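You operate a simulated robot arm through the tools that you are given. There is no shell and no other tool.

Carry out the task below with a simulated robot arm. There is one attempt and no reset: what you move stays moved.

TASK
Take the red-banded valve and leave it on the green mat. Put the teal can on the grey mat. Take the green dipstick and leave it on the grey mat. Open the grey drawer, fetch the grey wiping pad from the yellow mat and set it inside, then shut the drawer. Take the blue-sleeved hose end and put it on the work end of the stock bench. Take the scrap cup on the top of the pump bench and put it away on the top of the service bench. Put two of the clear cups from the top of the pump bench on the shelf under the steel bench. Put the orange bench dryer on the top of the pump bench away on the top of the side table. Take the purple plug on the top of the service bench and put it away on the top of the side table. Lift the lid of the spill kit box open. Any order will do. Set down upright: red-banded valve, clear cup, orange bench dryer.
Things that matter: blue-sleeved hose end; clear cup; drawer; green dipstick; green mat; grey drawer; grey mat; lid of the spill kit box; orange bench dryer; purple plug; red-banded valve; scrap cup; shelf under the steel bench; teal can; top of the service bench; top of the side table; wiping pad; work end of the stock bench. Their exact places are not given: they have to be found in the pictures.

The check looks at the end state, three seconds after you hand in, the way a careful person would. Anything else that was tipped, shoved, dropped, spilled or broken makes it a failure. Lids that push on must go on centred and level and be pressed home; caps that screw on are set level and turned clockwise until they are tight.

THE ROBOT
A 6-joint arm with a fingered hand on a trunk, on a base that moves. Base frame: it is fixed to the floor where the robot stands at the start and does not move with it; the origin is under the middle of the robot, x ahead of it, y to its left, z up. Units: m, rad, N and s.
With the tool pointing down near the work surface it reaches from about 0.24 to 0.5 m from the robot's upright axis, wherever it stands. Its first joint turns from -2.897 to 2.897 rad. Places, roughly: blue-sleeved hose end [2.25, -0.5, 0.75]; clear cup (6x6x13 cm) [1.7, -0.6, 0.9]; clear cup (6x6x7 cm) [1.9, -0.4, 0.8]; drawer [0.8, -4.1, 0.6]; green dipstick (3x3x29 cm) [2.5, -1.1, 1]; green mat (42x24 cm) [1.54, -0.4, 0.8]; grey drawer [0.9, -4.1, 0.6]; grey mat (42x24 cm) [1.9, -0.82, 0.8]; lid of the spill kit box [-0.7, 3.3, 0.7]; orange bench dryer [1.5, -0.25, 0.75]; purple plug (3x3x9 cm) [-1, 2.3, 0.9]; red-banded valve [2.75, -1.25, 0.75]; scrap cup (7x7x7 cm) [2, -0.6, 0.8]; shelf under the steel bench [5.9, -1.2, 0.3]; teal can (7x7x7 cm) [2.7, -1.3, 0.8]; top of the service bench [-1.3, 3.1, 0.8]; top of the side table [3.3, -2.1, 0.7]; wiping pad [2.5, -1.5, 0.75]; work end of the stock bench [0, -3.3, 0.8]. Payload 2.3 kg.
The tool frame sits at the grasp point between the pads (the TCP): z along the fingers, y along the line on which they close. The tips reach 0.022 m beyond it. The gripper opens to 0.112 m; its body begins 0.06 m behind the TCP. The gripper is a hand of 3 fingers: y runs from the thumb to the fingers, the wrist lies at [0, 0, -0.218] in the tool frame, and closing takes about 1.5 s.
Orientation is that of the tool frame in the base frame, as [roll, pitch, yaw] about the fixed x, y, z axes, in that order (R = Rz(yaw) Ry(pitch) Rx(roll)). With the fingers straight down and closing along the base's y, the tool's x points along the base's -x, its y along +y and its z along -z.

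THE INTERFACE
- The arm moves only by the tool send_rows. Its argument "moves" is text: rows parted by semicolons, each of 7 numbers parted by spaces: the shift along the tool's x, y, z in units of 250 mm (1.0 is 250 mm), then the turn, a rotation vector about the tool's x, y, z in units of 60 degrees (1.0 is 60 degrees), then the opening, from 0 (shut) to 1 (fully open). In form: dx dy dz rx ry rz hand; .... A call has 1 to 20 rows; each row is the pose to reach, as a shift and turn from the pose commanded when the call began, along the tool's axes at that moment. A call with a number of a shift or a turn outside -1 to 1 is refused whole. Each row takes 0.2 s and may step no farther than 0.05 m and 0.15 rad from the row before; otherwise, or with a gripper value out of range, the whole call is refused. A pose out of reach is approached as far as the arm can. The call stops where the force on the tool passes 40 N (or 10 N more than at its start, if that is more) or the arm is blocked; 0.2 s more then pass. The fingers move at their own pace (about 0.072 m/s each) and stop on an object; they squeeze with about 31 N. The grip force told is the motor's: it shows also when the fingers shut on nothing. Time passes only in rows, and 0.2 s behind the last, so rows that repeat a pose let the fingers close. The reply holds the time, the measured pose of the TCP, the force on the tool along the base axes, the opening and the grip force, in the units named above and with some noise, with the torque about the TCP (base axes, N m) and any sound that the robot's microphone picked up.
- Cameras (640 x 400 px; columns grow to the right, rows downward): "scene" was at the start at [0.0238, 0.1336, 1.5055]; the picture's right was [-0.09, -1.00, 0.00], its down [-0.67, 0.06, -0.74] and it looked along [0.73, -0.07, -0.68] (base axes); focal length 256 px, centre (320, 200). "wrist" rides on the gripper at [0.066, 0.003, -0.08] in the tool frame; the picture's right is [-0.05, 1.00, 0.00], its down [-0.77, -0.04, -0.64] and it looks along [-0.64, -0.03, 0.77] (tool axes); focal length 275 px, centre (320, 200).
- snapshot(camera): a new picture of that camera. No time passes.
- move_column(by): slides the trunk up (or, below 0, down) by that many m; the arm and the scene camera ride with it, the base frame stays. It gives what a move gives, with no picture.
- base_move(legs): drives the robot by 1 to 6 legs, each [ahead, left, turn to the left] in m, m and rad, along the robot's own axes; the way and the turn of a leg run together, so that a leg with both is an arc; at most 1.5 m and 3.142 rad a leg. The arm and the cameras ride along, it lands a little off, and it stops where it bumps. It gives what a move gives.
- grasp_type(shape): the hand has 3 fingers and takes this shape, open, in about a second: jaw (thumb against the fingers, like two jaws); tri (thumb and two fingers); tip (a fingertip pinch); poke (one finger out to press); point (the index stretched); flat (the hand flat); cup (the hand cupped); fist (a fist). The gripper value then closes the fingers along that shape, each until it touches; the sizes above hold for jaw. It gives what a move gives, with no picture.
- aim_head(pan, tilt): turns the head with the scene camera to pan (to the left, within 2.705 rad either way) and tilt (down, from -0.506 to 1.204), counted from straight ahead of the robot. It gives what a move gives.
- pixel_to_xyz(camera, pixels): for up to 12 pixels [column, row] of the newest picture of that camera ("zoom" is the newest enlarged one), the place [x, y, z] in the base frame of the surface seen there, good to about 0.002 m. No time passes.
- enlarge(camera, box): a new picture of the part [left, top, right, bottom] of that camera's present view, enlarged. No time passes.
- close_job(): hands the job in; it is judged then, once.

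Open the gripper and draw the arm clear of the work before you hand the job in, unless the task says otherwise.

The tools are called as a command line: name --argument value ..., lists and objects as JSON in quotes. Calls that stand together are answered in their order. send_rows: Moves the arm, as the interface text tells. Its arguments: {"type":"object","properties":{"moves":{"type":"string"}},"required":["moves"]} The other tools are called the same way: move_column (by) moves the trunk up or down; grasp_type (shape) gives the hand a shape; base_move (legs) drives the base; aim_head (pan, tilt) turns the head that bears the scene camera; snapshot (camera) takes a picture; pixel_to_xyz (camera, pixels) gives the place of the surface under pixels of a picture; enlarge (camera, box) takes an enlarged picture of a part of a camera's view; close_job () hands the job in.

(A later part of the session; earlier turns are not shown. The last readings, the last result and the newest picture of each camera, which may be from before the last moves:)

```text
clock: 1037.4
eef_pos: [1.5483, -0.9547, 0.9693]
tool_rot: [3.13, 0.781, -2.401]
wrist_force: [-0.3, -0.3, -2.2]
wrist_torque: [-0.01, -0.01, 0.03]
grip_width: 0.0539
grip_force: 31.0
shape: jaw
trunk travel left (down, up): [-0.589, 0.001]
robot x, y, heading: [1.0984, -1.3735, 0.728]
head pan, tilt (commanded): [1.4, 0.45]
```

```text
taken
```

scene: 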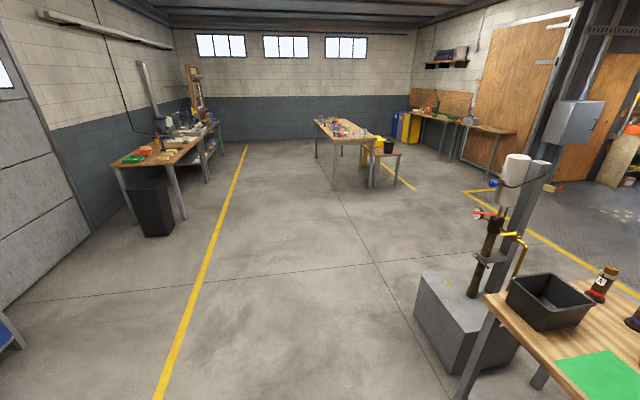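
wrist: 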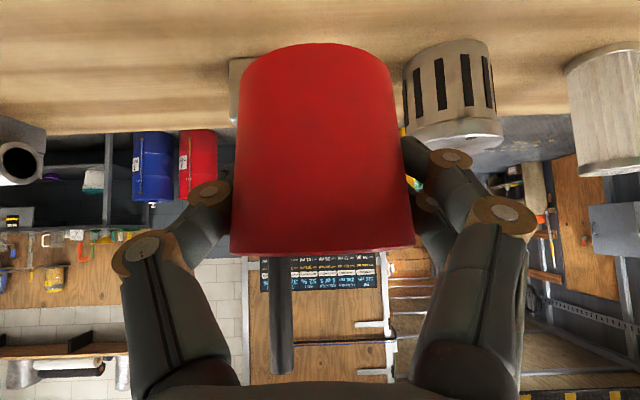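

The service bench is across the room at (340,130). I enlarge it.

enlarge --camera "scene" --box '[290, 95, 430, 200]'

pixel_to_xyz --camera "scene" --pixels '[[325, 125], [345, 138], [368, 140], [335, 186], [316, 155], [372, 185], [390, 148], [380, 140], [400, 155], [396, 178]]'

```text
3.81 times, centred on (360, 148) of scene
```

zoom: 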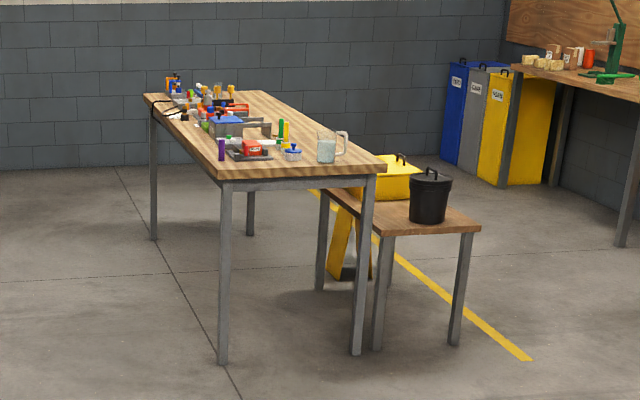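

```text
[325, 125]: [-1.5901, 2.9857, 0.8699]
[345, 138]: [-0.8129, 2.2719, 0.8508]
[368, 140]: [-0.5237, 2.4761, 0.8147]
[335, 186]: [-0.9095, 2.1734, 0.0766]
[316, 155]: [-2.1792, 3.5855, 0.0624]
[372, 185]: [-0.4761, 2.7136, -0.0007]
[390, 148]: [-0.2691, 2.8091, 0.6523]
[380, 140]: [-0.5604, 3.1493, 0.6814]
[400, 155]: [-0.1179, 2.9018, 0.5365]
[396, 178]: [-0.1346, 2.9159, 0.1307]
```

I turn toward the service bench and drive across the free floor.

base_move --legs '[[0, 0, 1.47], [1.4, 0, 0], [1.0, 0, 0]]'

aim_head --pan -0.1 --tilt 0.5

snapshot --camera "scene"

enlarge --camera "scene" --box '[220, 90, 480, 260]'

```text
clock: 1052.8
eef_pos: [-0.6775, 1.076, 0.9696]
tool_rot: [3.131, 0.781, -0.935]
wrist_force: [-0.2, -0.1, -2.6]
wrist_torque: [0.02, 0.0, 0.0]
grip_width: 0.0538
grip_force: 30.9
shape: jaw
trunk travel left (down, up): [-0.589, 0.001]
robot x, y, heading: [-0.3093, 0.5832, 2.192]
head pan, tilt (commanded): [1.4, 0.45]
```

```text
clock: 1054.4
eef_pos: [-0.678, 1.0773, 0.9683]
tool_rot: [3.131, 0.782, -0.937]
wrist_force: [0.6, 0.4, -2.0]
wrist_torque: [-0.01, -0.03, 0.02]
grip_width: 0.0538
grip_force: 31.3
shape: jaw
trunk travel left (down, up): [-0.589, 0.001]
robot x, y, heading: [-0.3043, 0.5848, 2.195]
head pan, tilt (commanded): [-0.099, 0.499]
```

```text
taken
```

scene: 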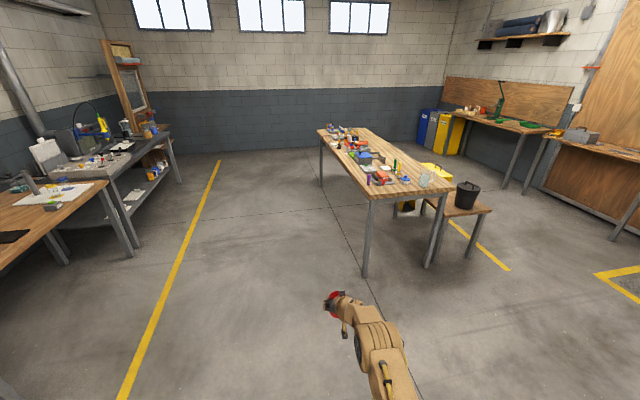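

```text
2.35 times, centred on (350, 175) of scene
```

zoom: 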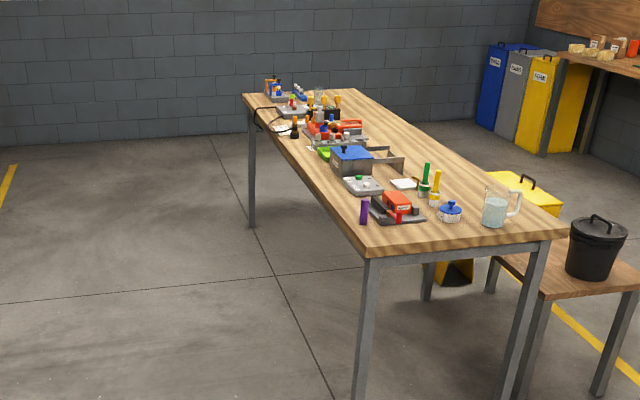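

I query the near end of the service bench: corners and free spots.

pixel_to_xyz --camera "zoom" --pixels '[[368, 245], [560, 232], [450, 236], [420, 235], [530, 228], [470, 175], [430, 150], [365, 205], [365, 222], [495, 222], [396, 215], [358, 390]]'

```text
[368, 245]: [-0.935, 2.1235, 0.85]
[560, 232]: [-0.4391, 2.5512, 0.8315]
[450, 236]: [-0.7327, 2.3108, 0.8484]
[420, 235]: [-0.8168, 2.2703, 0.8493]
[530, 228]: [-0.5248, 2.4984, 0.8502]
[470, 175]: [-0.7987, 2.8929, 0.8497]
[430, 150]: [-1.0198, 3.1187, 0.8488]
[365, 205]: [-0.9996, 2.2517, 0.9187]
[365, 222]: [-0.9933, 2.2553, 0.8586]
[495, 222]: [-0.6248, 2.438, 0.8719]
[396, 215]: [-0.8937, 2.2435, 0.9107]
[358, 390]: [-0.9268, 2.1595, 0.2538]
```

The service bench top is z≈0.85, aligned with my grid. I move up to its near end for a closer look.

base_move --legs '[[0.85, -0.78, 0.109]]'

aim_head --pan 0.0 --tilt 0.75

snapshot --camera "scene"

enlarge --camera "scene" --box '[200, 80, 460, 250]'

```text
clock: 1060.3
eef_pos: [-0.6571, 2.1904, 0.9696]
tool_rot: [3.132, 0.78, -0.838]
wrist_force: [-0.3, 0.5, -2.7]
wrist_torque: [-0.04, -0.02, 0.01]
grip_width: 0.0537
grip_force: 31.1
shape: jaw
trunk travel left (down, up): [-0.589, 0.001]
robot x, y, heading: [-0.2439, 1.7359, 2.299]
head pan, tilt (commanded): [-0.099, 0.499]
```

```text
clock: 1061.1
eef_pos: [-0.6567, 2.1884, 0.9704]
tool_rot: [3.132, 0.78, -0.838]
wrist_force: [0.6, 0.1, -2.3]
wrist_torque: [0.0, -0.04, 0.01]
grip_width: 0.0537
grip_force: 31.1
shape: jaw
trunk travel left (down, up): [-0.589, 0.001]
robot x, y, heading: [-0.2404, 1.7375, 2.297]
head pan, tilt (commanded): [0.0, 0.75]
```

```text
taken
```

scene: 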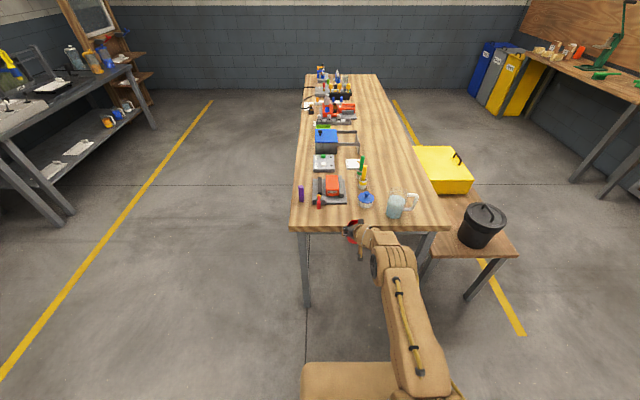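

```text
2.35 times, centred on (330, 165) of scene
```

zoom: 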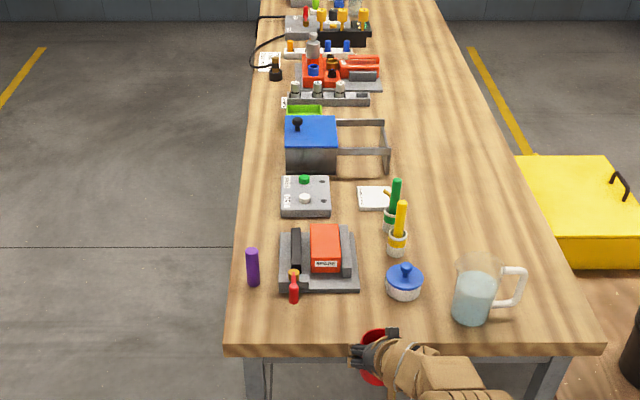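

Clear view. I query a free patch (470,190), the jar, the plug and the spill kit box.

pixel_to_xyz --camera "zoom" --pixels '[[470, 200], [450, 180], [470, 240], [475, 315], [520, 300], [253, 252], [253, 285], [400, 250], [404, 290], [580, 180], [560, 262], [300, 330]]'

```text
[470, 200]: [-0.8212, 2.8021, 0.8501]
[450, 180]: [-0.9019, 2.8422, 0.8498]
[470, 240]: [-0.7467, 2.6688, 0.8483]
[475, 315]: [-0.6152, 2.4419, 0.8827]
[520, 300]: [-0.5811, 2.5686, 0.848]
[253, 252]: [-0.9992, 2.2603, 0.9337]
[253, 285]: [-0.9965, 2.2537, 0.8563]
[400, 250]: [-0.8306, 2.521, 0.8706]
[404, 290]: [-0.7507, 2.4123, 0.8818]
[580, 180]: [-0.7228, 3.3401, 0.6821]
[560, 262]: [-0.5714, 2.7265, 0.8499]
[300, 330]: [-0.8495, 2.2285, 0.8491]
```

pixel_to_xyz --camera "scene" --pixels '[[440, 252], [515, 253], [470, 255], [424, 262], [482, 240], [445, 190], [465, 192], [430, 160], [456, 157]]'

```text
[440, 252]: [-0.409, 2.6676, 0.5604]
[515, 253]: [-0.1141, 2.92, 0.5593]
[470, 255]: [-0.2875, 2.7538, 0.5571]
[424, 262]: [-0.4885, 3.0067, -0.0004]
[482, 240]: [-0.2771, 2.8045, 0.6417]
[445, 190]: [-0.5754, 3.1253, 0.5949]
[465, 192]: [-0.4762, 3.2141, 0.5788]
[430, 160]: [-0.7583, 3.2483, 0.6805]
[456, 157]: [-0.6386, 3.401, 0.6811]
```

pixel_to_xyz --camera "zoom" --pixels '[[515, 270], [522, 285], [505, 268], [470, 285], [460, 300], [404, 270], [397, 185], [400, 205]]'

send_rows --moves "-0.08 0 -0.08 0 0 0 0; -0.16 0 -0.16 0 0 0 0; -0.25 0 -0.252 0 0 0 0; -0.25 0 -0.252 0 0 0 0"

```text
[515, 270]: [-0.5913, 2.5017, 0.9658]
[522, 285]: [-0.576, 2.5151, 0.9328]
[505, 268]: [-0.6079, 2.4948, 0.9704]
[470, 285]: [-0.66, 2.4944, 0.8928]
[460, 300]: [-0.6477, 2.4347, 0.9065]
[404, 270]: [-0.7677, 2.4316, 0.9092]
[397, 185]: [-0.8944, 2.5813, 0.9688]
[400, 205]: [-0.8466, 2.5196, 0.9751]
```

```text
clock: 1062.1
eef_pos: [-0.6593, 2.1902, 1.0567]
tool_rot: [3.132, 0.781, -0.84]
wrist_force: [0.1, 0.3, -2.6]
wrist_torque: [-0.01, -0.04, 0.01]
grip_width: 0.0538
grip_force: 31.0
shape: jaw
trunk travel left (down, up): [-0.589, 0.001]
robot x, y, heading: [-0.2388, 1.7368, 2.294]
head pan, tilt (commanded): [0.0, 0.75]
```

The jar's top is 0.97 and the cup's base is now at 1.01. I move right and forward over the free patch.

base_move --legs '[[0, -0.284, 0.008], [0.432, 0, 0]]'

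snapshot --camera "scene"

snapshot --camera "wrist"

```text
clock: 1066.3
eef_pos: [-0.7424, 2.7055, 1.0557]
tool_rot: [3.131, 0.781, -0.832]
wrist_force: [-0.4, 0.0, -2.6]
wrist_torque: [-0.01, 0.01, 0.01]
grip_width: 0.0538
grip_force: 30.8
shape: jaw
trunk travel left (down, up): [-0.589, 0.001]
robot x, y, heading: [-0.3207, 2.2511, 2.296]
head pan, tilt (commanded): [0.0, 0.75]
```

```text
taken
```

scene: 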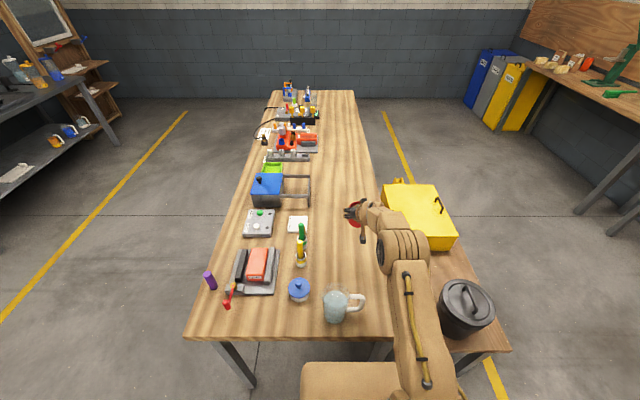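

```text
taken
```

wrist: 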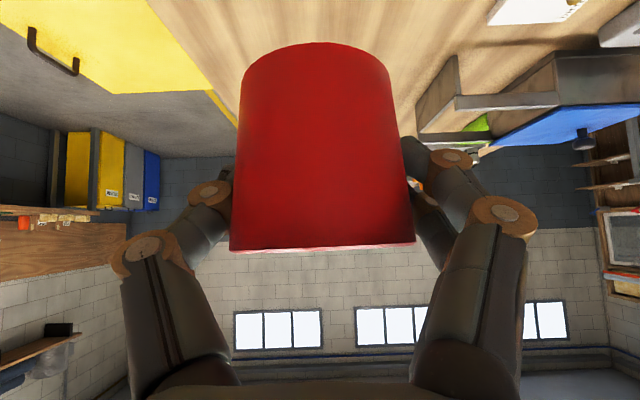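

Over the spot. I lower with the trunk, then with the arm to contact.

move_column --by -0.148

send_rows --moves "0.009 0 0.009 0 0 0 0; 0.018 0 0.018 0 0 0 0; 0.026 0 0.026 0 0 0 0; 0.026 0 0.026 0 0 0 0"

enlarge --camera "scene" --box '[260, 120, 480, 270]'

```text
clock: 1068.1
eef_pos: [-0.7407, 2.705, 0.9086]
tool_rot: [3.131, 0.779, -0.832]
wrist_force: [-0.4, 0.6, -1.3]
wrist_torque: [-0.02, 0.02, 0.02]
grip_width: 0.0538
grip_force: 31.2
shape: jaw
trunk travel left (down, up): [-0.441, 0.149]
robot x, y, heading: [-0.3242, 2.2499, 2.298]
head pan, tilt (commanded): [0.0, 0.75]
```

```text
clock: 1069.1
eef_pos: [-0.7417, 2.7034, 0.8999]
tool_rot: [3.132, 0.782, -0.834]
wrist_force: [0.1, 0.5, -2.5]
wrist_torque: [0.0, 0.0, -0.03]
grip_width: 0.0537
grip_force: 30.6
shape: jaw
trunk travel left (down, up): [-0.441, 0.149]
robot x, y, heading: [-0.3204, 2.2507, 2.302]
head pan, tilt (commanded): [0.0, 0.75]
```

```text
2.67 times, centred on (370, 195) of scene
```

zoom: 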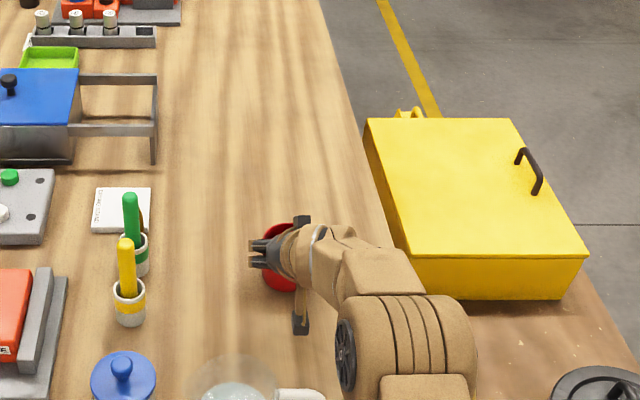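

send_rows --moves "0.005 0 0.005 0 0 0 0; 0.01 0 0.01 0 0 0 0; 0.01 0 0.01 0 0 0 0"

send_rows --moves "0.004 0 0.004 0 0 0 0; 0.007 0 0.007 0 0 0 0; 0.007 0 0.007 0 0 0 0"

```text
clock: 1069.9
eef_pos: [-0.741, 2.704, 0.8954]
tool_rot: [3.131, 0.781, -0.833]
wrist_force: [0.1, 0.3, -2.0]
wrist_torque: [-0.02, 0.01, 0.03]
grip_width: 0.0538
grip_force: 30.9
shape: jaw
trunk travel left (down, up): [-0.441, 0.149]
robot x, y, heading: [-0.3196, 2.2503, 2.3]
head pan, tilt (commanded): [0.0, 0.75]
```

```text
clock: 1070.7
eef_pos: [-0.741, 2.7042, 0.8948]
tool_rot: [3.132, 0.782, -0.832]
wrist_force: [-1.2, 1.4, 2.2]
wrist_torque: [-0.05, 0.0, 0.01]
grip_width: 0.0538
grip_force: 31.1
shape: jaw
trunk travel left (down, up): [-0.441, 0.149]
robot x, y, heading: [-0.3222, 2.2514, 2.299]
head pan, tilt (commanded): [0.0, 0.75]
```

The cup touches down (force now upward). I open and withdraw along the tool axis.

send_rows --moves "0 0 0 0 0 0 0.55; 0 0 0 0 0 0 0.65; 0 0 0 0 0 0 0.75; 0 0 0 0 0 0 0.85; 0 0 0 0 0 0 0.85; 0 0 0 0 0 0 0.85; 0 0 0 0 0 0 0.85"

send_rows --moves "0 0 -0.15 0 0 0 0.85; 0 0 -0.3 0 0 0 0.85; 0 0 -0.45 0 0 0 0.85; 0 0 -0.6 0 0 0 0.85; 0 0 -0.75 0 0 0 0.85; 0 0 -0.75 0 0 0 0.85"

snapshot --camera "scene"

```text
clock: 1072.3
eef_pos: [-0.7402, 2.7034, 0.8942]
tool_rot: [3.132, 0.779, -0.832]
wrist_force: [-0.3, -0.4, -0.9]
wrist_torque: [0.01, 0.0, 0.02]
grip_width: 0.095
grip_force: 0.1
shape: jaw
trunk travel left (down, up): [-0.441, 0.149]
robot x, y, heading: [-0.3225, 2.2534, 2.296]
head pan, tilt (commanded): [0.0, 0.75]
```

```text
clock: 1073.7
eef_pos: [-0.6513, 2.6079, 1.0257]
tool_rot: [3.129, 0.781, -0.832]
wrist_force: [-0.1, -0.2, -0.7]
wrist_torque: [-0.02, -0.01, -0.02]
grip_width: 0.0947
grip_force: 0.1
shape: jaw
out of reach, approached as far as the arm can: row 4
trunk travel left (down, up): [-0.441, 0.149]
robot x, y, heading: [-0.317, 2.2538, 2.291]
head pan, tilt (commanded): [0.0, 0.75]
```

```text
taken
```

scene: 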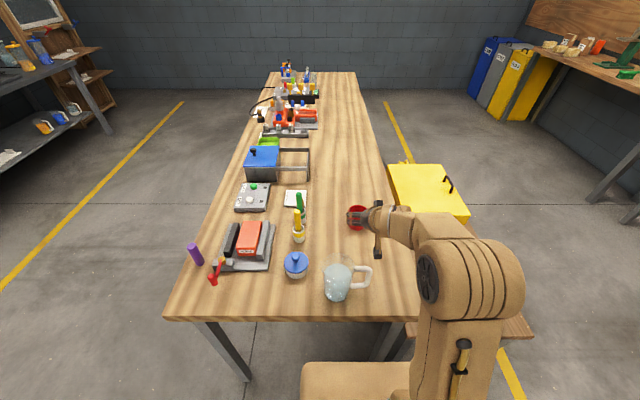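

The scrap cup stands on the service bench. Now the spill kit box: I look at its lid, handle and hinges.

enlarge --camera "scene" --box '[370, 140, 500, 240]'

base_move --legs '[[-0.3, 0, 0]]'

aim_head --pan -0.35 --tilt 0.65

snapshot --camera "scene"

enlarge --camera "scene" --box '[260, 130, 440, 250]'

```text
4.00 times, centred on (435, 190) of scene
```

zoom: 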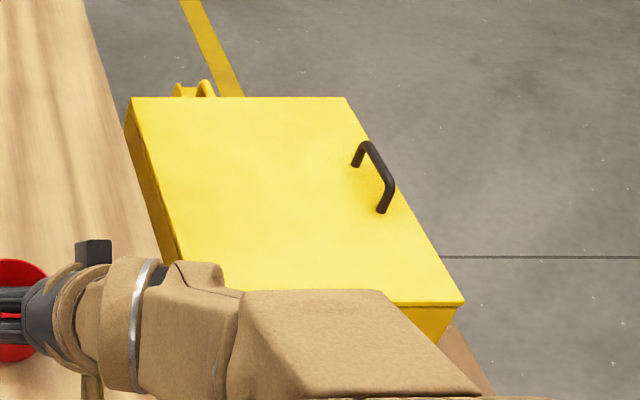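

```text
clock: 1075.7
eef_pos: [-0.4494, 2.3841, 1.0261]
tool_rot: [3.131, 0.781, -0.833]
wrist_force: [-0.2, -0.7, 0.6]
wrist_torque: [-0.03, 0.04, 0.02]
grip_width: 0.095
grip_force: 0.1
shape: jaw
trunk travel left (down, up): [-0.441, 0.149]
robot x, y, heading: [-0.1239, 2.0274, 2.295]
head pan, tilt (commanded): [0.0, 0.75]
```

```text
clock: 1076.5
eef_pos: [-0.4502, 2.3854, 1.0258]
tool_rot: [3.131, 0.778, -0.835]
wrist_force: [0.4, 0.0, 0.6]
wrist_torque: [-0.01, -0.02, 0.0]
grip_width: 0.095
grip_force: 0.1
shape: jaw
trunk travel left (down, up): [-0.441, 0.149]
robot x, y, heading: [-0.1248, 2.0307, 2.295]
head pan, tilt (commanded): [-0.351, 0.649]
```

```text
taken
```

scene: 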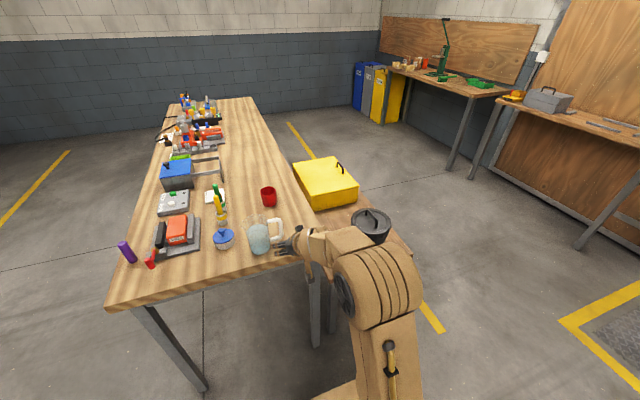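

```text
3.33 times, centred on (350, 190) of scene
```

zoom: 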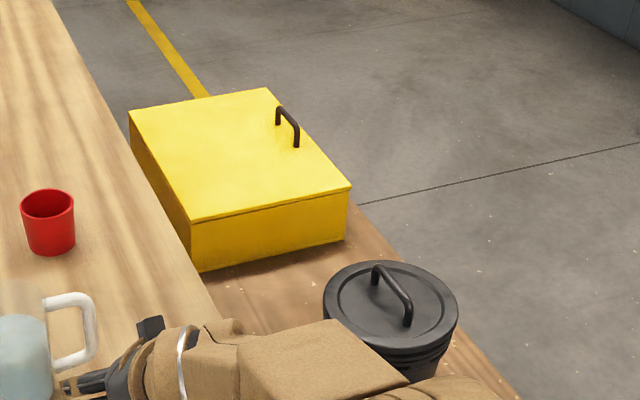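

The lid's handle is on the side away from the bench, so the hinge is along the bench side. I measure the handle and the lid.

pixel_to_xyz --camera "zoom" --pixels '[[279, 112], [288, 113], [297, 125], [297, 143], [278, 122], [268, 90], [348, 186], [193, 218], [131, 112], [345, 238], [200, 268], [240, 150]]'

```text
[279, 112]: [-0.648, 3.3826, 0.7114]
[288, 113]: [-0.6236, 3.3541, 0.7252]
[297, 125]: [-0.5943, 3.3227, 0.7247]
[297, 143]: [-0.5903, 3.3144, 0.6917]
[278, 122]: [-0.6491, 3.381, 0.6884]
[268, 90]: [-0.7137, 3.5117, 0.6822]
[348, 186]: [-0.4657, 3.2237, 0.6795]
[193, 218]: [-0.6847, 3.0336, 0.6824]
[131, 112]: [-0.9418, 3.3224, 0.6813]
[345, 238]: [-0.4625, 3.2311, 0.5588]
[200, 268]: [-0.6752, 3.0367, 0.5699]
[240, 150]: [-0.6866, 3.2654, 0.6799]
```

Lid: u -2.71 to -3.09, n 1.52–1.815, handle bar at n≈1.779, z≈0.72, hinge on the bench side. I drive round to the open side of the stool and face it.

base_move --legs '[[0, -1.1, 0], [1.3, 0, 0], [0, 0, 1.58]]'

aim_head --pan 0.0 --tilt 0.75

snapshot --camera "scene"

```text
clock: 1092.0
eef_pos: [-0.4915, 3.4019, 1.0256]
tool_rot: [3.131, 0.781, 0.704]
wrist_force: [0.3, -0.3, 0.1]
wrist_torque: [0.0, 0.02, -0.01]
grip_width: 0.0948
grip_force: 0.0
shape: jaw
trunk travel left (down, up): [-0.441, 0.149]
robot x, y, heading: [-0.1233, 3.72, -2.454]
head pan, tilt (commanded): [-0.351, 0.649]
```

```text
clock: 1092.8
eef_pos: [-0.4914, 3.402, 1.0249]
tool_rot: [3.133, 0.781, 0.704]
wrist_force: [0.1, 0.1, -0.2]
wrist_torque: [-0.02, -0.02, 0.02]
grip_width: 0.095
grip_force: 0.1
shape: jaw
trunk travel left (down, up): [-0.441, 0.149]
robot x, y, heading: [-0.1233, 3.7153, -2.452]
head pan, tilt (commanded): [0.0, 0.75]
```

```text
taken
```

scene: 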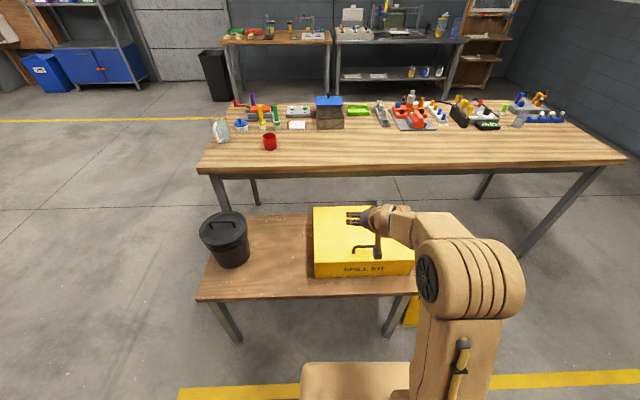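

I turn slightly to square up, and bring the hand back to vertical, a bit closer in.

send_rows --moves "0.05 0 -0.05 0 0.12 0 0.85; 0.1 0 -0.1 0 0.24 0 0.85; 0.15 0 -0.15 0 0.36 0 0.85; 0.2 0 -0.2 0 0.48 0 0.85; 0.25 0 -0.25 0 0.6 0 0.85; 0.284 0 -0.282 0 0.746 0 0.85; 0.284 0 -0.282 0 0.746 0 0.85"

base_move --legs '[[0, 0.05, 0.045]]'

send_rows --moves "0 0 0 0 0 0.13 0.85; 0 0 0 0 0 0.26 0.85; 0 0 0 0 0 0.39 0.85; 0 0 0 0 0 0.52 0.85; 0 0 0 0 0 0.65 0.85; 0 0 0 0 0 0.78 0.85; 0 0 0 0 0 0.9 0.85; 0 0 0 0 0 1 0.85; 0 0 0 0 0 1 0.85"

send_rows --moves "0 0 0 0 0 0.13 0.85; 0 0 0 0 0 0.26 0.85; 0 0 0 0 0 0.39 0.85; 0 0 0 0 0 0.5 0.85; 0 0 0 0 0 0.5 0.85"

snapshot --camera "scene"

snapshot --camera "wrist"

```text
refused: row 6 steps farther than a row can; nothing moved
```

```text
clock: 1093.7
eef_pos: [-0.4424, 3.3467, 1.0252]
tool_rot: [3.133, 0.78, 0.75]
wrist_force: [-0.9, 0.4, -0.2]
wrist_torque: [0.02, 0.03, 0.0]
grip_width: 0.0951
grip_force: 0.1
shape: jaw
trunk travel left (down, up): [-0.441, 0.149]
robot x, y, heading: [-0.0878, 3.6804, -2.402]
head pan, tilt (commanded): [0.0, 0.75]
```

```text
clock: 1095.7
eef_pos: [-0.444, 3.3476, 1.025]
tool_rot: [2.43, 0.352, -0.428]
wrist_force: [-0.4, 0.0, 0.9]
wrist_torque: [0.01, 0.01, 0.01]
grip_width: 0.0948
grip_force: 0.1
shape: jaw
trunk travel left (down, up): [-0.441, 0.149]
robot x, y, heading: [-0.0914, 3.6817, -2.407]
head pan, tilt (commanded): [0.0, 0.75]
```

```text
clock: 1096.9
eef_pos: [-0.4441, 3.3473, 1.0235]
tool_rot: [2.361, -0.009, -0.815]
wrist_force: [0.6, -0.2, -0.3]
wrist_torque: [0.0, -0.06, 0.01]
grip_width: 0.0948
grip_force: 0.2
shape: jaw
trunk travel left (down, up): [-0.441, 0.149]
robot x, y, heading: [-0.088, 3.682, -2.404]
head pan, tilt (commanded): [0.0, 0.75]
```

```text
taken
```

scene: 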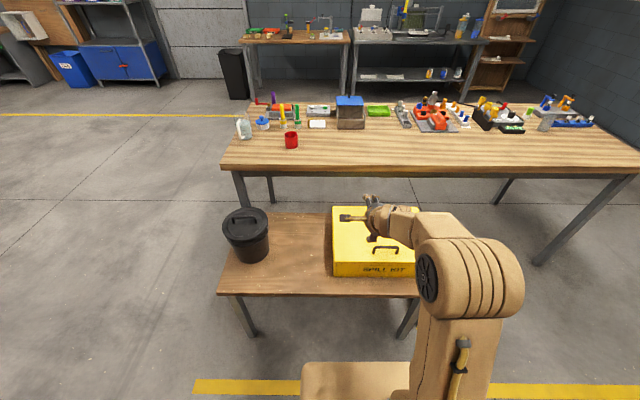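

```text
taken
```

wrist: 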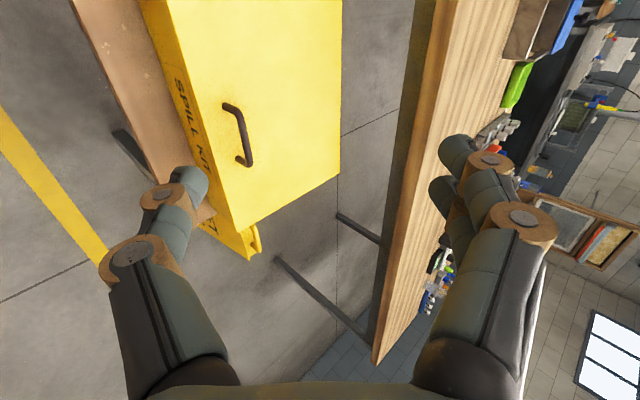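

Only the roll was applied (the tilt-back row was too long). With the hand rolled, I now rotate it to vertical about its x axis while pulling in.

send_rows --moves "0 -0.041 -0.04 0.107 0 0 0.85; 0 -0.081 -0.08 0.214 0 0 0.85; 0 -0.122 -0.12 0.321 0 0 0.85; 0 -0.162 -0.16 0.428 0 0 0.85; 0 -0.203 -0.2 0.535 0 0 0.85; 0 -0.243 -0.24 0.642 0 0 0.85; 0 -0.284 -0.281 0.75 0 0 0.85; 0 -0.284 -0.281 0.75 0 0 0.85"

snapshot --camera "wrist"

```text
clock: 1098.7
eef_pos: [-0.3698, 3.4164, 1.0259]
tool_rot: [-3.135, -0.007, -0.815]
wrist_force: [0.8, 0.6, 0.6]
wrist_torque: [0.0, -0.01, -0.01]
grip_width: 0.095
grip_force: 0.1
shape: jaw
trunk travel left (down, up): [-0.441, 0.149]
robot x, y, heading: [-0.0889, 3.6836, -2.402]
head pan, tilt (commanded): [0.0, 0.75]
```

```text
taken
```

wrist: 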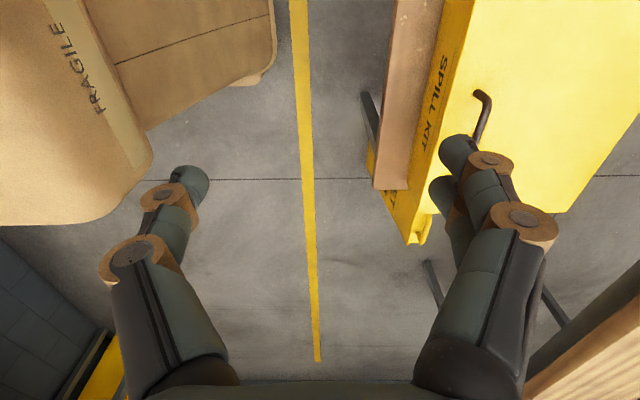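

The hand is vertical with its fingers set to close across the bar. I check the stool's front edge before moving in.

pixel_to_xyz --camera "scene" --pixels '[[260, 290], [330, 292], [390, 295], [375, 250], [395, 250], [385, 247], [372, 272]]'

```text
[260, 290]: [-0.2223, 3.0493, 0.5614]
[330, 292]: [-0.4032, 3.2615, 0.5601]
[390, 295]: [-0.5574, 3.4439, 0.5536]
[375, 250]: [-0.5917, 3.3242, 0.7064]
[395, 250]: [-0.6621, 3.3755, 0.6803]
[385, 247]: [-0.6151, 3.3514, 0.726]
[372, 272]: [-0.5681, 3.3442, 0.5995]
```

The stool edge is at n≈1.885, handle bar centre (-0.615,3.351,0.72). I move in and right.

base_move --legs '[[0, -0.105, 0], [0.295, 0, 0]]'

snapshot --camera "wrist"

snapshot --camera "scene"

```text
clock: 1101.5
eef_pos: [-0.6633, 3.2906, 1.0245]
tool_rot: [-3.136, -0.007, -0.81]
wrist_force: [-0.2, -0.1, 0.0]
wrist_torque: [0.03, 0.0, -0.02]
grip_width: 0.0952
grip_force: 0.0
shape: jaw
trunk travel left (down, up): [-0.441, 0.149]
robot x, y, heading: [-0.3836, 3.5559, -2.398]
head pan, tilt (commanded): [0.0, 0.75]
```

```text
taken
```

wrist: 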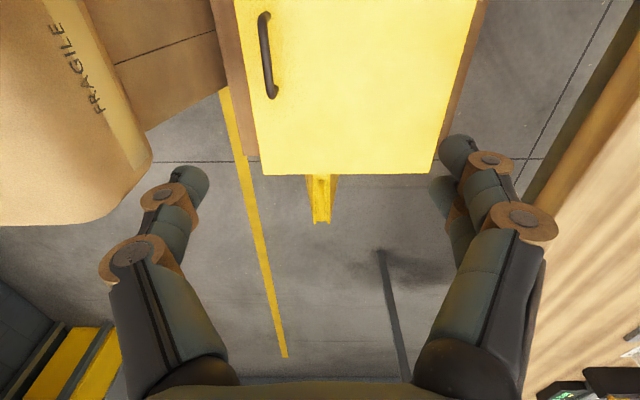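

```text
taken
```

scene: 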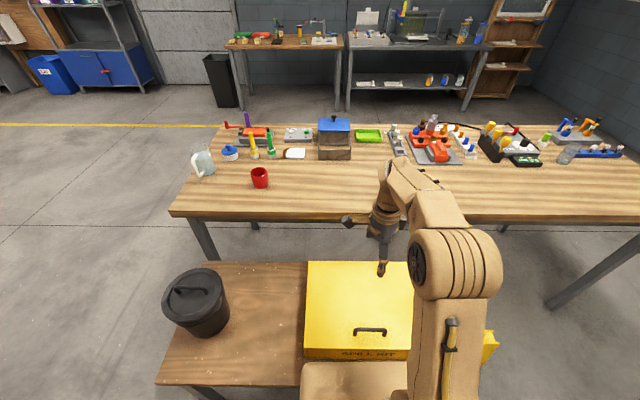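

pixel_to_xyz --camera "wrist" --pixels '[[266, 30], [266, 50], [268, 75], [262, 50], [271, 50], [272, 95], [263, 15]]'

```text
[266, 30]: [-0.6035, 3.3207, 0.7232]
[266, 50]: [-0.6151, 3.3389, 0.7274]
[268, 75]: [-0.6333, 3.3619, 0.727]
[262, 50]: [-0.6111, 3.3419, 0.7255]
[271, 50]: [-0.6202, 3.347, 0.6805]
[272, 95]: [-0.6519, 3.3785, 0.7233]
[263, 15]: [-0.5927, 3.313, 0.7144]
```

Bar centre (-0.6207,3.3453), z≈0.721. I shift over it, lower the trunk 0.25 m and check alignment.

send_rows --moves "-0.01 -0.07 0 0 0 0 0.7; -0.02 -0.14 0 0 0 0 0.5; -0.03 -0.21 0 0 0 0 0.5; -0.041 -0.274 0 0 0 0 0.5; -0.041 -0.274 0 0 0 0 0.5"

move_column --by -0.25

snapshot --camera "wrist"

pixel_to_xyz --camera "wrist" --pixels '[[320, 60], [318, 90], [316, 30], [322, 120]]'

```text
clock: 1102.7
eef_pos: [-0.6216, 3.3466, 1.024]
tool_rot: [-3.136, -0.007, -0.813]
wrist_force: [-0.3, 0.4, 0.7]
wrist_torque: [-0.01, -0.01, -0.03]
grip_width: 0.0566
grip_force: 0.2
shape: jaw
trunk travel left (down, up): [-0.441, 0.149]
robot x, y, heading: [-0.3826, 3.5604, -2.4]
head pan, tilt (commanded): [0.0, 0.75]
```

```text
clock: 1105.3
eef_pos: [-0.6212, 3.3454, 0.7739]
tool_rot: [-3.137, -0.006, -0.812]
wrist_force: [0.5, -0.5, 0.3]
wrist_torque: [-0.01, 0.02, -0.01]
grip_width: 0.0563
grip_force: 0.0
shape: jaw
trunk travel left (down, up): [-0.191, 0.399]
robot x, y, heading: [-0.3804, 3.5558, -2.402]
head pan, tilt (commanded): [0.0, 0.75]
```

```text
taken
```

wrist: 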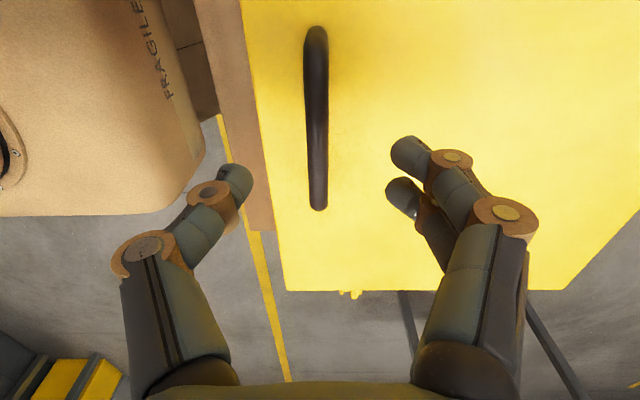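

```text
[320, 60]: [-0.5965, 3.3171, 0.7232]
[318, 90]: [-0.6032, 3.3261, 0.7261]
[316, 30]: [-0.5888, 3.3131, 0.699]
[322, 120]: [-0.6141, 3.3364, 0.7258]
```

Aligned. I descend 4.8 cm and close on the bar.

send_rows --moves "0 0 0.06 0 0 0 0.5; 0 0 0.12 0 0 0 0.5; 0 0 0.17 0 0 0 0.5; 0 0 0.2 0 0 0 0.5; 0 0 0.2 0 0 0 0.5"

send_rows --moves "0 0 0 0 0 0 0.3; 0 0 0 0 0 0 0.1; 0 0 0 0 0 0 0; 0 0 0 0 0 0 0; 0 0 0 0 0 0 0; 0 0 0 0 0 0 0"

snapshot --camera "wrist"

```text
clock: 1106.5
eef_pos: [-0.6181, 3.3462, 0.7243]
tool_rot: [-3.135, -0.005, -0.812]
wrist_force: [-0.2, -0.5, 0.0]
wrist_torque: [0.03, 0.01, 0.01]
grip_width: 0.0566
grip_force: 0.2
shape: jaw
trunk travel left (down, up): [-0.191, 0.399]
robot x, y, heading: [-0.386, 3.5556, -2.399]
head pan, tilt (commanded): [0.0, 0.75]
```

```text
clock: 1107.9
eef_pos: [-0.6212, 3.3456, 0.7234]
tool_rot: [-3.137, -0.007, -0.811]
wrist_force: [-1.5, -0.9, -1.4]
wrist_torque: [0.01, 0.03, 0.01]
grip_width: 0.0002
grip_force: 30.6
shape: jaw
trunk travel left (down, up): [-0.191, 0.399]
robot x, y, heading: [-0.3826, 3.554, -2.405]
head pan, tilt (commanded): [0.0, 0.75]
```

```text
taken
```

wrist: 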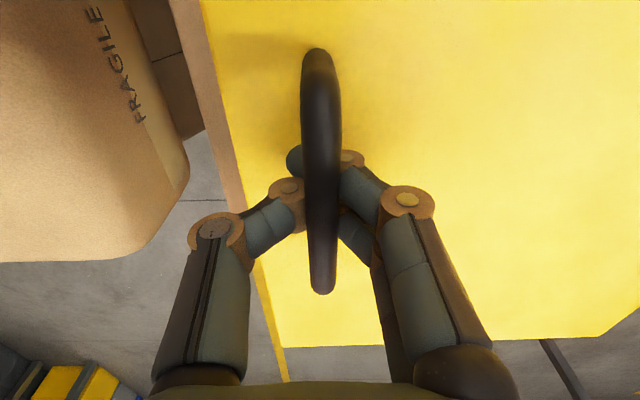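

The fingertips are closed under the bar. I lift gently with the trunk, following the lid's arc, and read the load.

move_column --by 0.05

send_rows --moves "0 0.03 0 0 0 0 0; 0 0.056 0 0 0 0 0; 0 0.056 0 0 0 0 0"

snapshot --camera "scene"

```text
clock: 1108.7
eef_pos: [-0.626, 3.3418, 0.768]
tool_rot: [3.14, -0.007, -0.808]
wrist_force: [-23.1, -19.7, -11.7]
wrist_torque: [0.14, -0.19, -0.01]
grip_width: 0.0
grip_force: 31.2
shape: jaw
trunk travel left (down, up): [-0.236, 0.354]
robot x, y, heading: [-0.3837, 3.5573, -2.4]
head pan, tilt (commanded): [0.0, 0.75]
stopped: the force on the tool passed its limit at 42 N (the readings are from after the stop); the commanded pose is now the measured one
```

```text
clock: 1109.5
eef_pos: [-0.6316, 3.3359, 0.77]
tool_rot: [3.141, -0.006, -0.81]
wrist_force: [2.1, 5.2, 0.2]
wrist_torque: [-0.03, -0.02, -0.02]
grip_width: 0.0
grip_force: 31.2
shape: jaw
trunk travel left (down, up): [-0.236, 0.354]
robot x, y, heading: [-0.3869, 3.5587, -2.401]
head pan, tilt (commanded): [0.0, 0.75]
```

```text
taken
```

scene: 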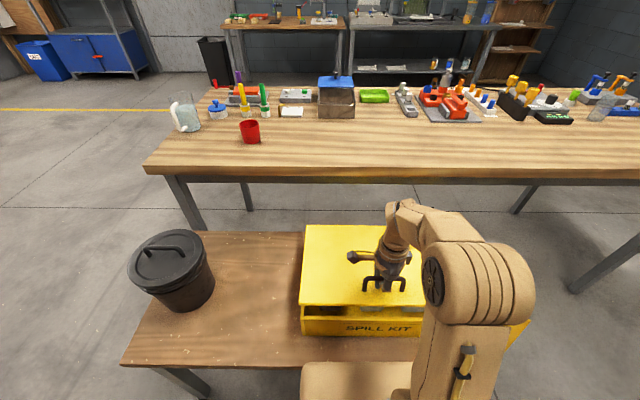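

The lid holds itself (almost no load when stationary). I let go, raise the trunk 0.2 m to give the arm a better working height, and re-grip the bar.

send_rows --moves "0 0 0 0 0 0 0.2; 0 0 0 0 0 0 0.4; 0 0 0 0 0 0 0.5; 0 0 0 0 0 0 0.5; 0 0 0 0 0 0 0.5; 0 0 0 0 0 0 0.5"

snapshot --camera "wrist"

move_column --by 0.2

snapshot --camera "wrist"

snapshot --camera "scene"

```text
clock: 1110.9
eef_pos: [-0.6327, 3.3338, 0.7679]
tool_rot: [3.14, -0.006, -0.811]
wrist_force: [-0.7, -0.3, -1.0]
wrist_torque: [-0.02, 0.02, 0.0]
grip_width: 0.0556
grip_force: 0.0
shape: jaw
trunk travel left (down, up): [-0.236, 0.354]
robot x, y, heading: [-0.3837, 3.5583, -2.403]
head pan, tilt (commanded): [0.0, 0.75]
```

```text
taken
```

wrist: 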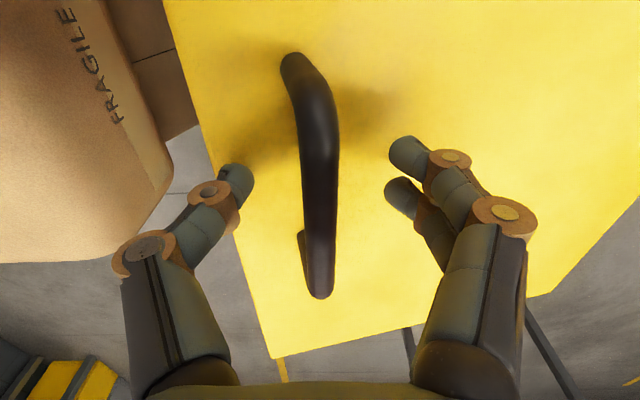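

```text
clock: 1113.0
eef_pos: [-0.6309, 3.3354, 0.9699]
tool_rot: [-3.142, -0.005, -0.808]
wrist_force: [0.0, 0.1, -0.5]
wrist_torque: [0.01, -0.02, 0.01]
grip_width: 0.0549
grip_force: 0.1
shape: jaw
trunk travel left (down, up): [-0.436, 0.154]
robot x, y, heading: [-0.3815, 3.5564, -2.402]
head pan, tilt (commanded): [0.0, 0.75]
```

```text
taken
```

wrist: 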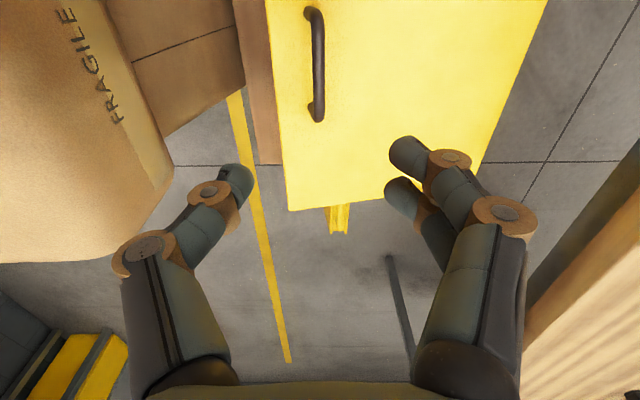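

```text
taken
```

scene: 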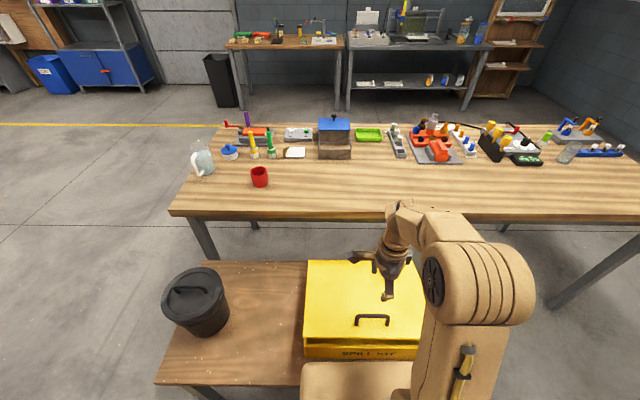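

pixel_to_xyz --camera "wrist" --pixels '[[318, 60], [319, 40], [318, 85], [285, 205], [480, 180], [400, 60]]'

pixel_to_xyz --camera "scene" --pixels '[[330, 343], [330, 338], [375, 318], [330, 300], [345, 265], [335, 352]]'

```text
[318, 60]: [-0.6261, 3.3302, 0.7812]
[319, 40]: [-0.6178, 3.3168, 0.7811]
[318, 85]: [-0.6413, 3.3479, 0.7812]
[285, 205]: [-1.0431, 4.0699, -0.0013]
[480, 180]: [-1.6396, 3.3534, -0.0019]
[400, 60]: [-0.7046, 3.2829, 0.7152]
```

```text
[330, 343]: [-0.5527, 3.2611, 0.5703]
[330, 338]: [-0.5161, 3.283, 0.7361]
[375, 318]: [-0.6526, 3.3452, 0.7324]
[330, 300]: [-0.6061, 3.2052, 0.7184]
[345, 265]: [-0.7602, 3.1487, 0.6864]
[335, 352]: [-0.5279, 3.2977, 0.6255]
```

The lid stays up ~12° by itself. I descend again, close on the bar, and sweep it along its arc with the arm.

send_rows --moves "0 0 0.17 0 0 0 0.5; 0 0 0.34 0 0 0 0.5; 0 0 0.5 0 0 0 0.5; 0 0 0.64 0 0 0 0.5; 0 0 0.73 0 0 0 0.5; 0 0 0.762 0 0 0 0.5; 0 0 0.762 0 0 0 0.5"

send_rows --moves "0 0 0 0 0 0 0.3; 0 0 0 0 0 0 0.1; 0 0 0 0 0 0 0; 0 0 0 0 0 0 0; 0 0 0 0 0 0 0; 0 0 0 0 0 0 0"

snapshot --camera "wrist"

```text
clock: 1114.6
eef_pos: [-0.6306, 3.3349, 0.7797]
tool_rot: [3.14, -0.005, -0.81]
wrist_force: [-0.2, 0.8, 0.2]
wrist_torque: [0.01, 0.01, 0.0]
grip_width: 0.0557
grip_force: 0.1
shape: jaw
trunk travel left (down, up): [-0.436, 0.154]
robot x, y, heading: [-0.3836, 3.5584, -2.403]
head pan, tilt (commanded): [0.0, 0.75]
```

```text
clock: 1116.0
eef_pos: [-0.6308, 3.3349, 0.7797]
tool_rot: [3.14, -0.006, -0.811]
wrist_force: [-3.0, -2.7, -3.1]
wrist_torque: [-0.01, -0.03, -0.02]
grip_width: 0.0001
grip_force: 31.3
shape: jaw
trunk travel left (down, up): [-0.436, 0.154]
robot x, y, heading: [-0.3839, 3.5553, -2.401]
head pan, tilt (commanded): [0.0, 0.75]
```

```text
taken
```

wrist: 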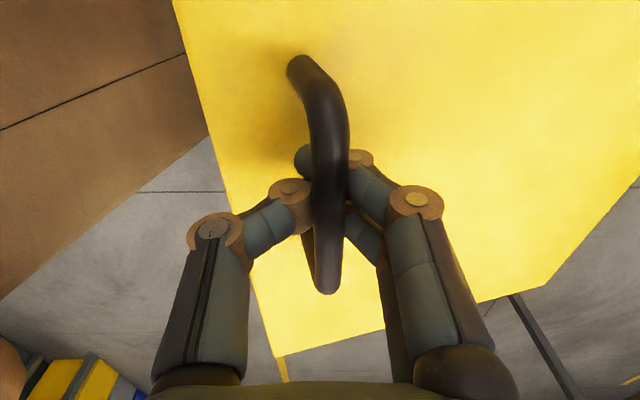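

send_rows --moves "0 0.026 -0.058 0 0 0 0; 0 0.06 -0.123 0 0 0 0; 0 0.099 -0.185 0 0 0 0; 0 0.142 -0.244 0 0 0 0; 0 0.189 -0.3 0 0 0 0; 0 0.24 -0.352 0 0 0 0; 0 0.294 -0.401 0 0 0 0; 0 0.352 -0.446 0 0 0 0; 0 0.412 -0.487 0 0 0 0; 0 0.412 -0.487 0 0 0 0"

snapshot --camera "scene"

```text
clock: 1118.2
eef_pos: [-0.7095, 3.263, 0.8989]
tool_rot: [-3.138, -0.008, -0.81]
wrist_force: [-10.9, 0.9, -15.6]
wrist_torque: [0.09, -0.17, -0.02]
grip_width: 0.0
grip_force: 30.7
shape: jaw
trunk travel left (down, up): [-0.436, 0.154]
robot x, y, heading: [-0.3852, 3.5569, -2.401]
head pan, tilt (commanded): [0.0, 0.75]
```

```text
taken
```

scene: 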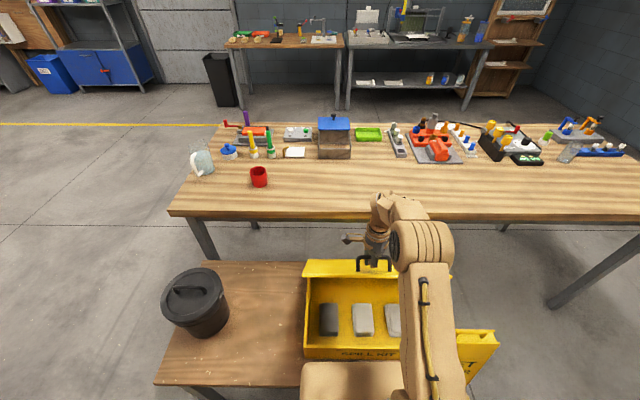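

The lid swings up well. I continue along the arc.

send_rows --moves "0 0.032 -0.02 0 0 0 0; 0 0.064 -0.037 0 0 0 0; 0 0.096 -0.054 0 0 0 0; 0 0.129 -0.069 0 0 0 0; 0 0.163 -0.084 0 0 0 0; 0 0.197 -0.096 0 0 0 0; 0 0.23 -0.107 0 0 0 0; 0 0.249 -0.113 0 0 0 0; 0 0.249 -0.113 0 0 0 0"

snapshot --camera "scene"

snapshot --camera "wrist"

```text
clock: 1120.2
eef_pos: [-0.7563, 3.2194, 0.9254]
tool_rot: [-3.134, -0.009, -0.812]
wrist_force: [-15.8, 6.8, -32.0]
wrist_torque: [0.19, -0.26, -0.08]
grip_width: 0.0001
grip_force: 31.2
shape: jaw
trunk travel left (down, up): [-0.436, 0.154]
robot x, y, heading: [-0.3858, 3.5571, -2.401]
head pan, tilt (commanded): [0.0, 0.75]
```

```text
taken
```

scene: 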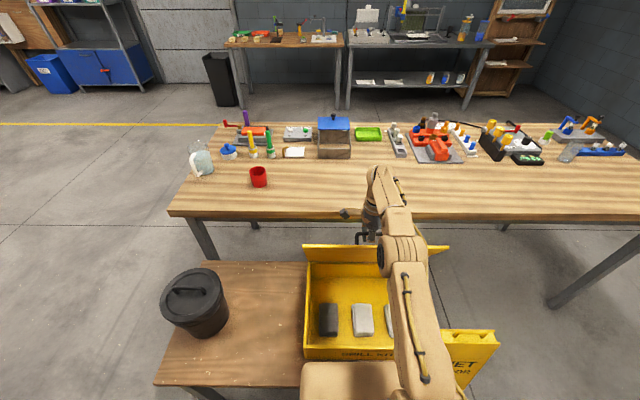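

```text
taken
```

wrist: 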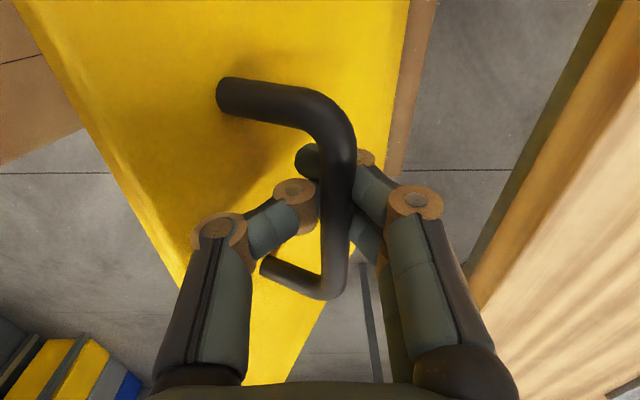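

The lid is at about 65°. I relax the lift slightly, then open the hand to see whether the lid holds there.

send_rows --moves "0 0 0.015 0 0 0 0; 0 0 0.03 0 0 0 0; 0 0 0.03 0 0 0 0"

pixel_to_xyz --camera "scene" --pixels '[[320, 250], [340, 255], [350, 248], [320, 258], [310, 262]]'

```text
clock: 1121.0
eef_pos: [-0.752, 3.2206, 0.9213]
tool_rot: [3.139, -0.009, -0.81]
wrist_force: [-7.4, 5.8, -4.2]
wrist_torque: [0.02, -0.11, -0.05]
grip_width: 0.0
grip_force: 30.9
shape: jaw
trunk travel left (down, up): [-0.436, 0.154]
robot x, y, heading: [-0.3803, 3.56, -2.401]
head pan, tilt (commanded): [0.0, 0.75]
```

```text
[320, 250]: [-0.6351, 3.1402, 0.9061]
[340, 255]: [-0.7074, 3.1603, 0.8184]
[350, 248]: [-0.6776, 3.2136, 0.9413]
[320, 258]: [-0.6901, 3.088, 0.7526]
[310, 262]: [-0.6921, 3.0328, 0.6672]
```

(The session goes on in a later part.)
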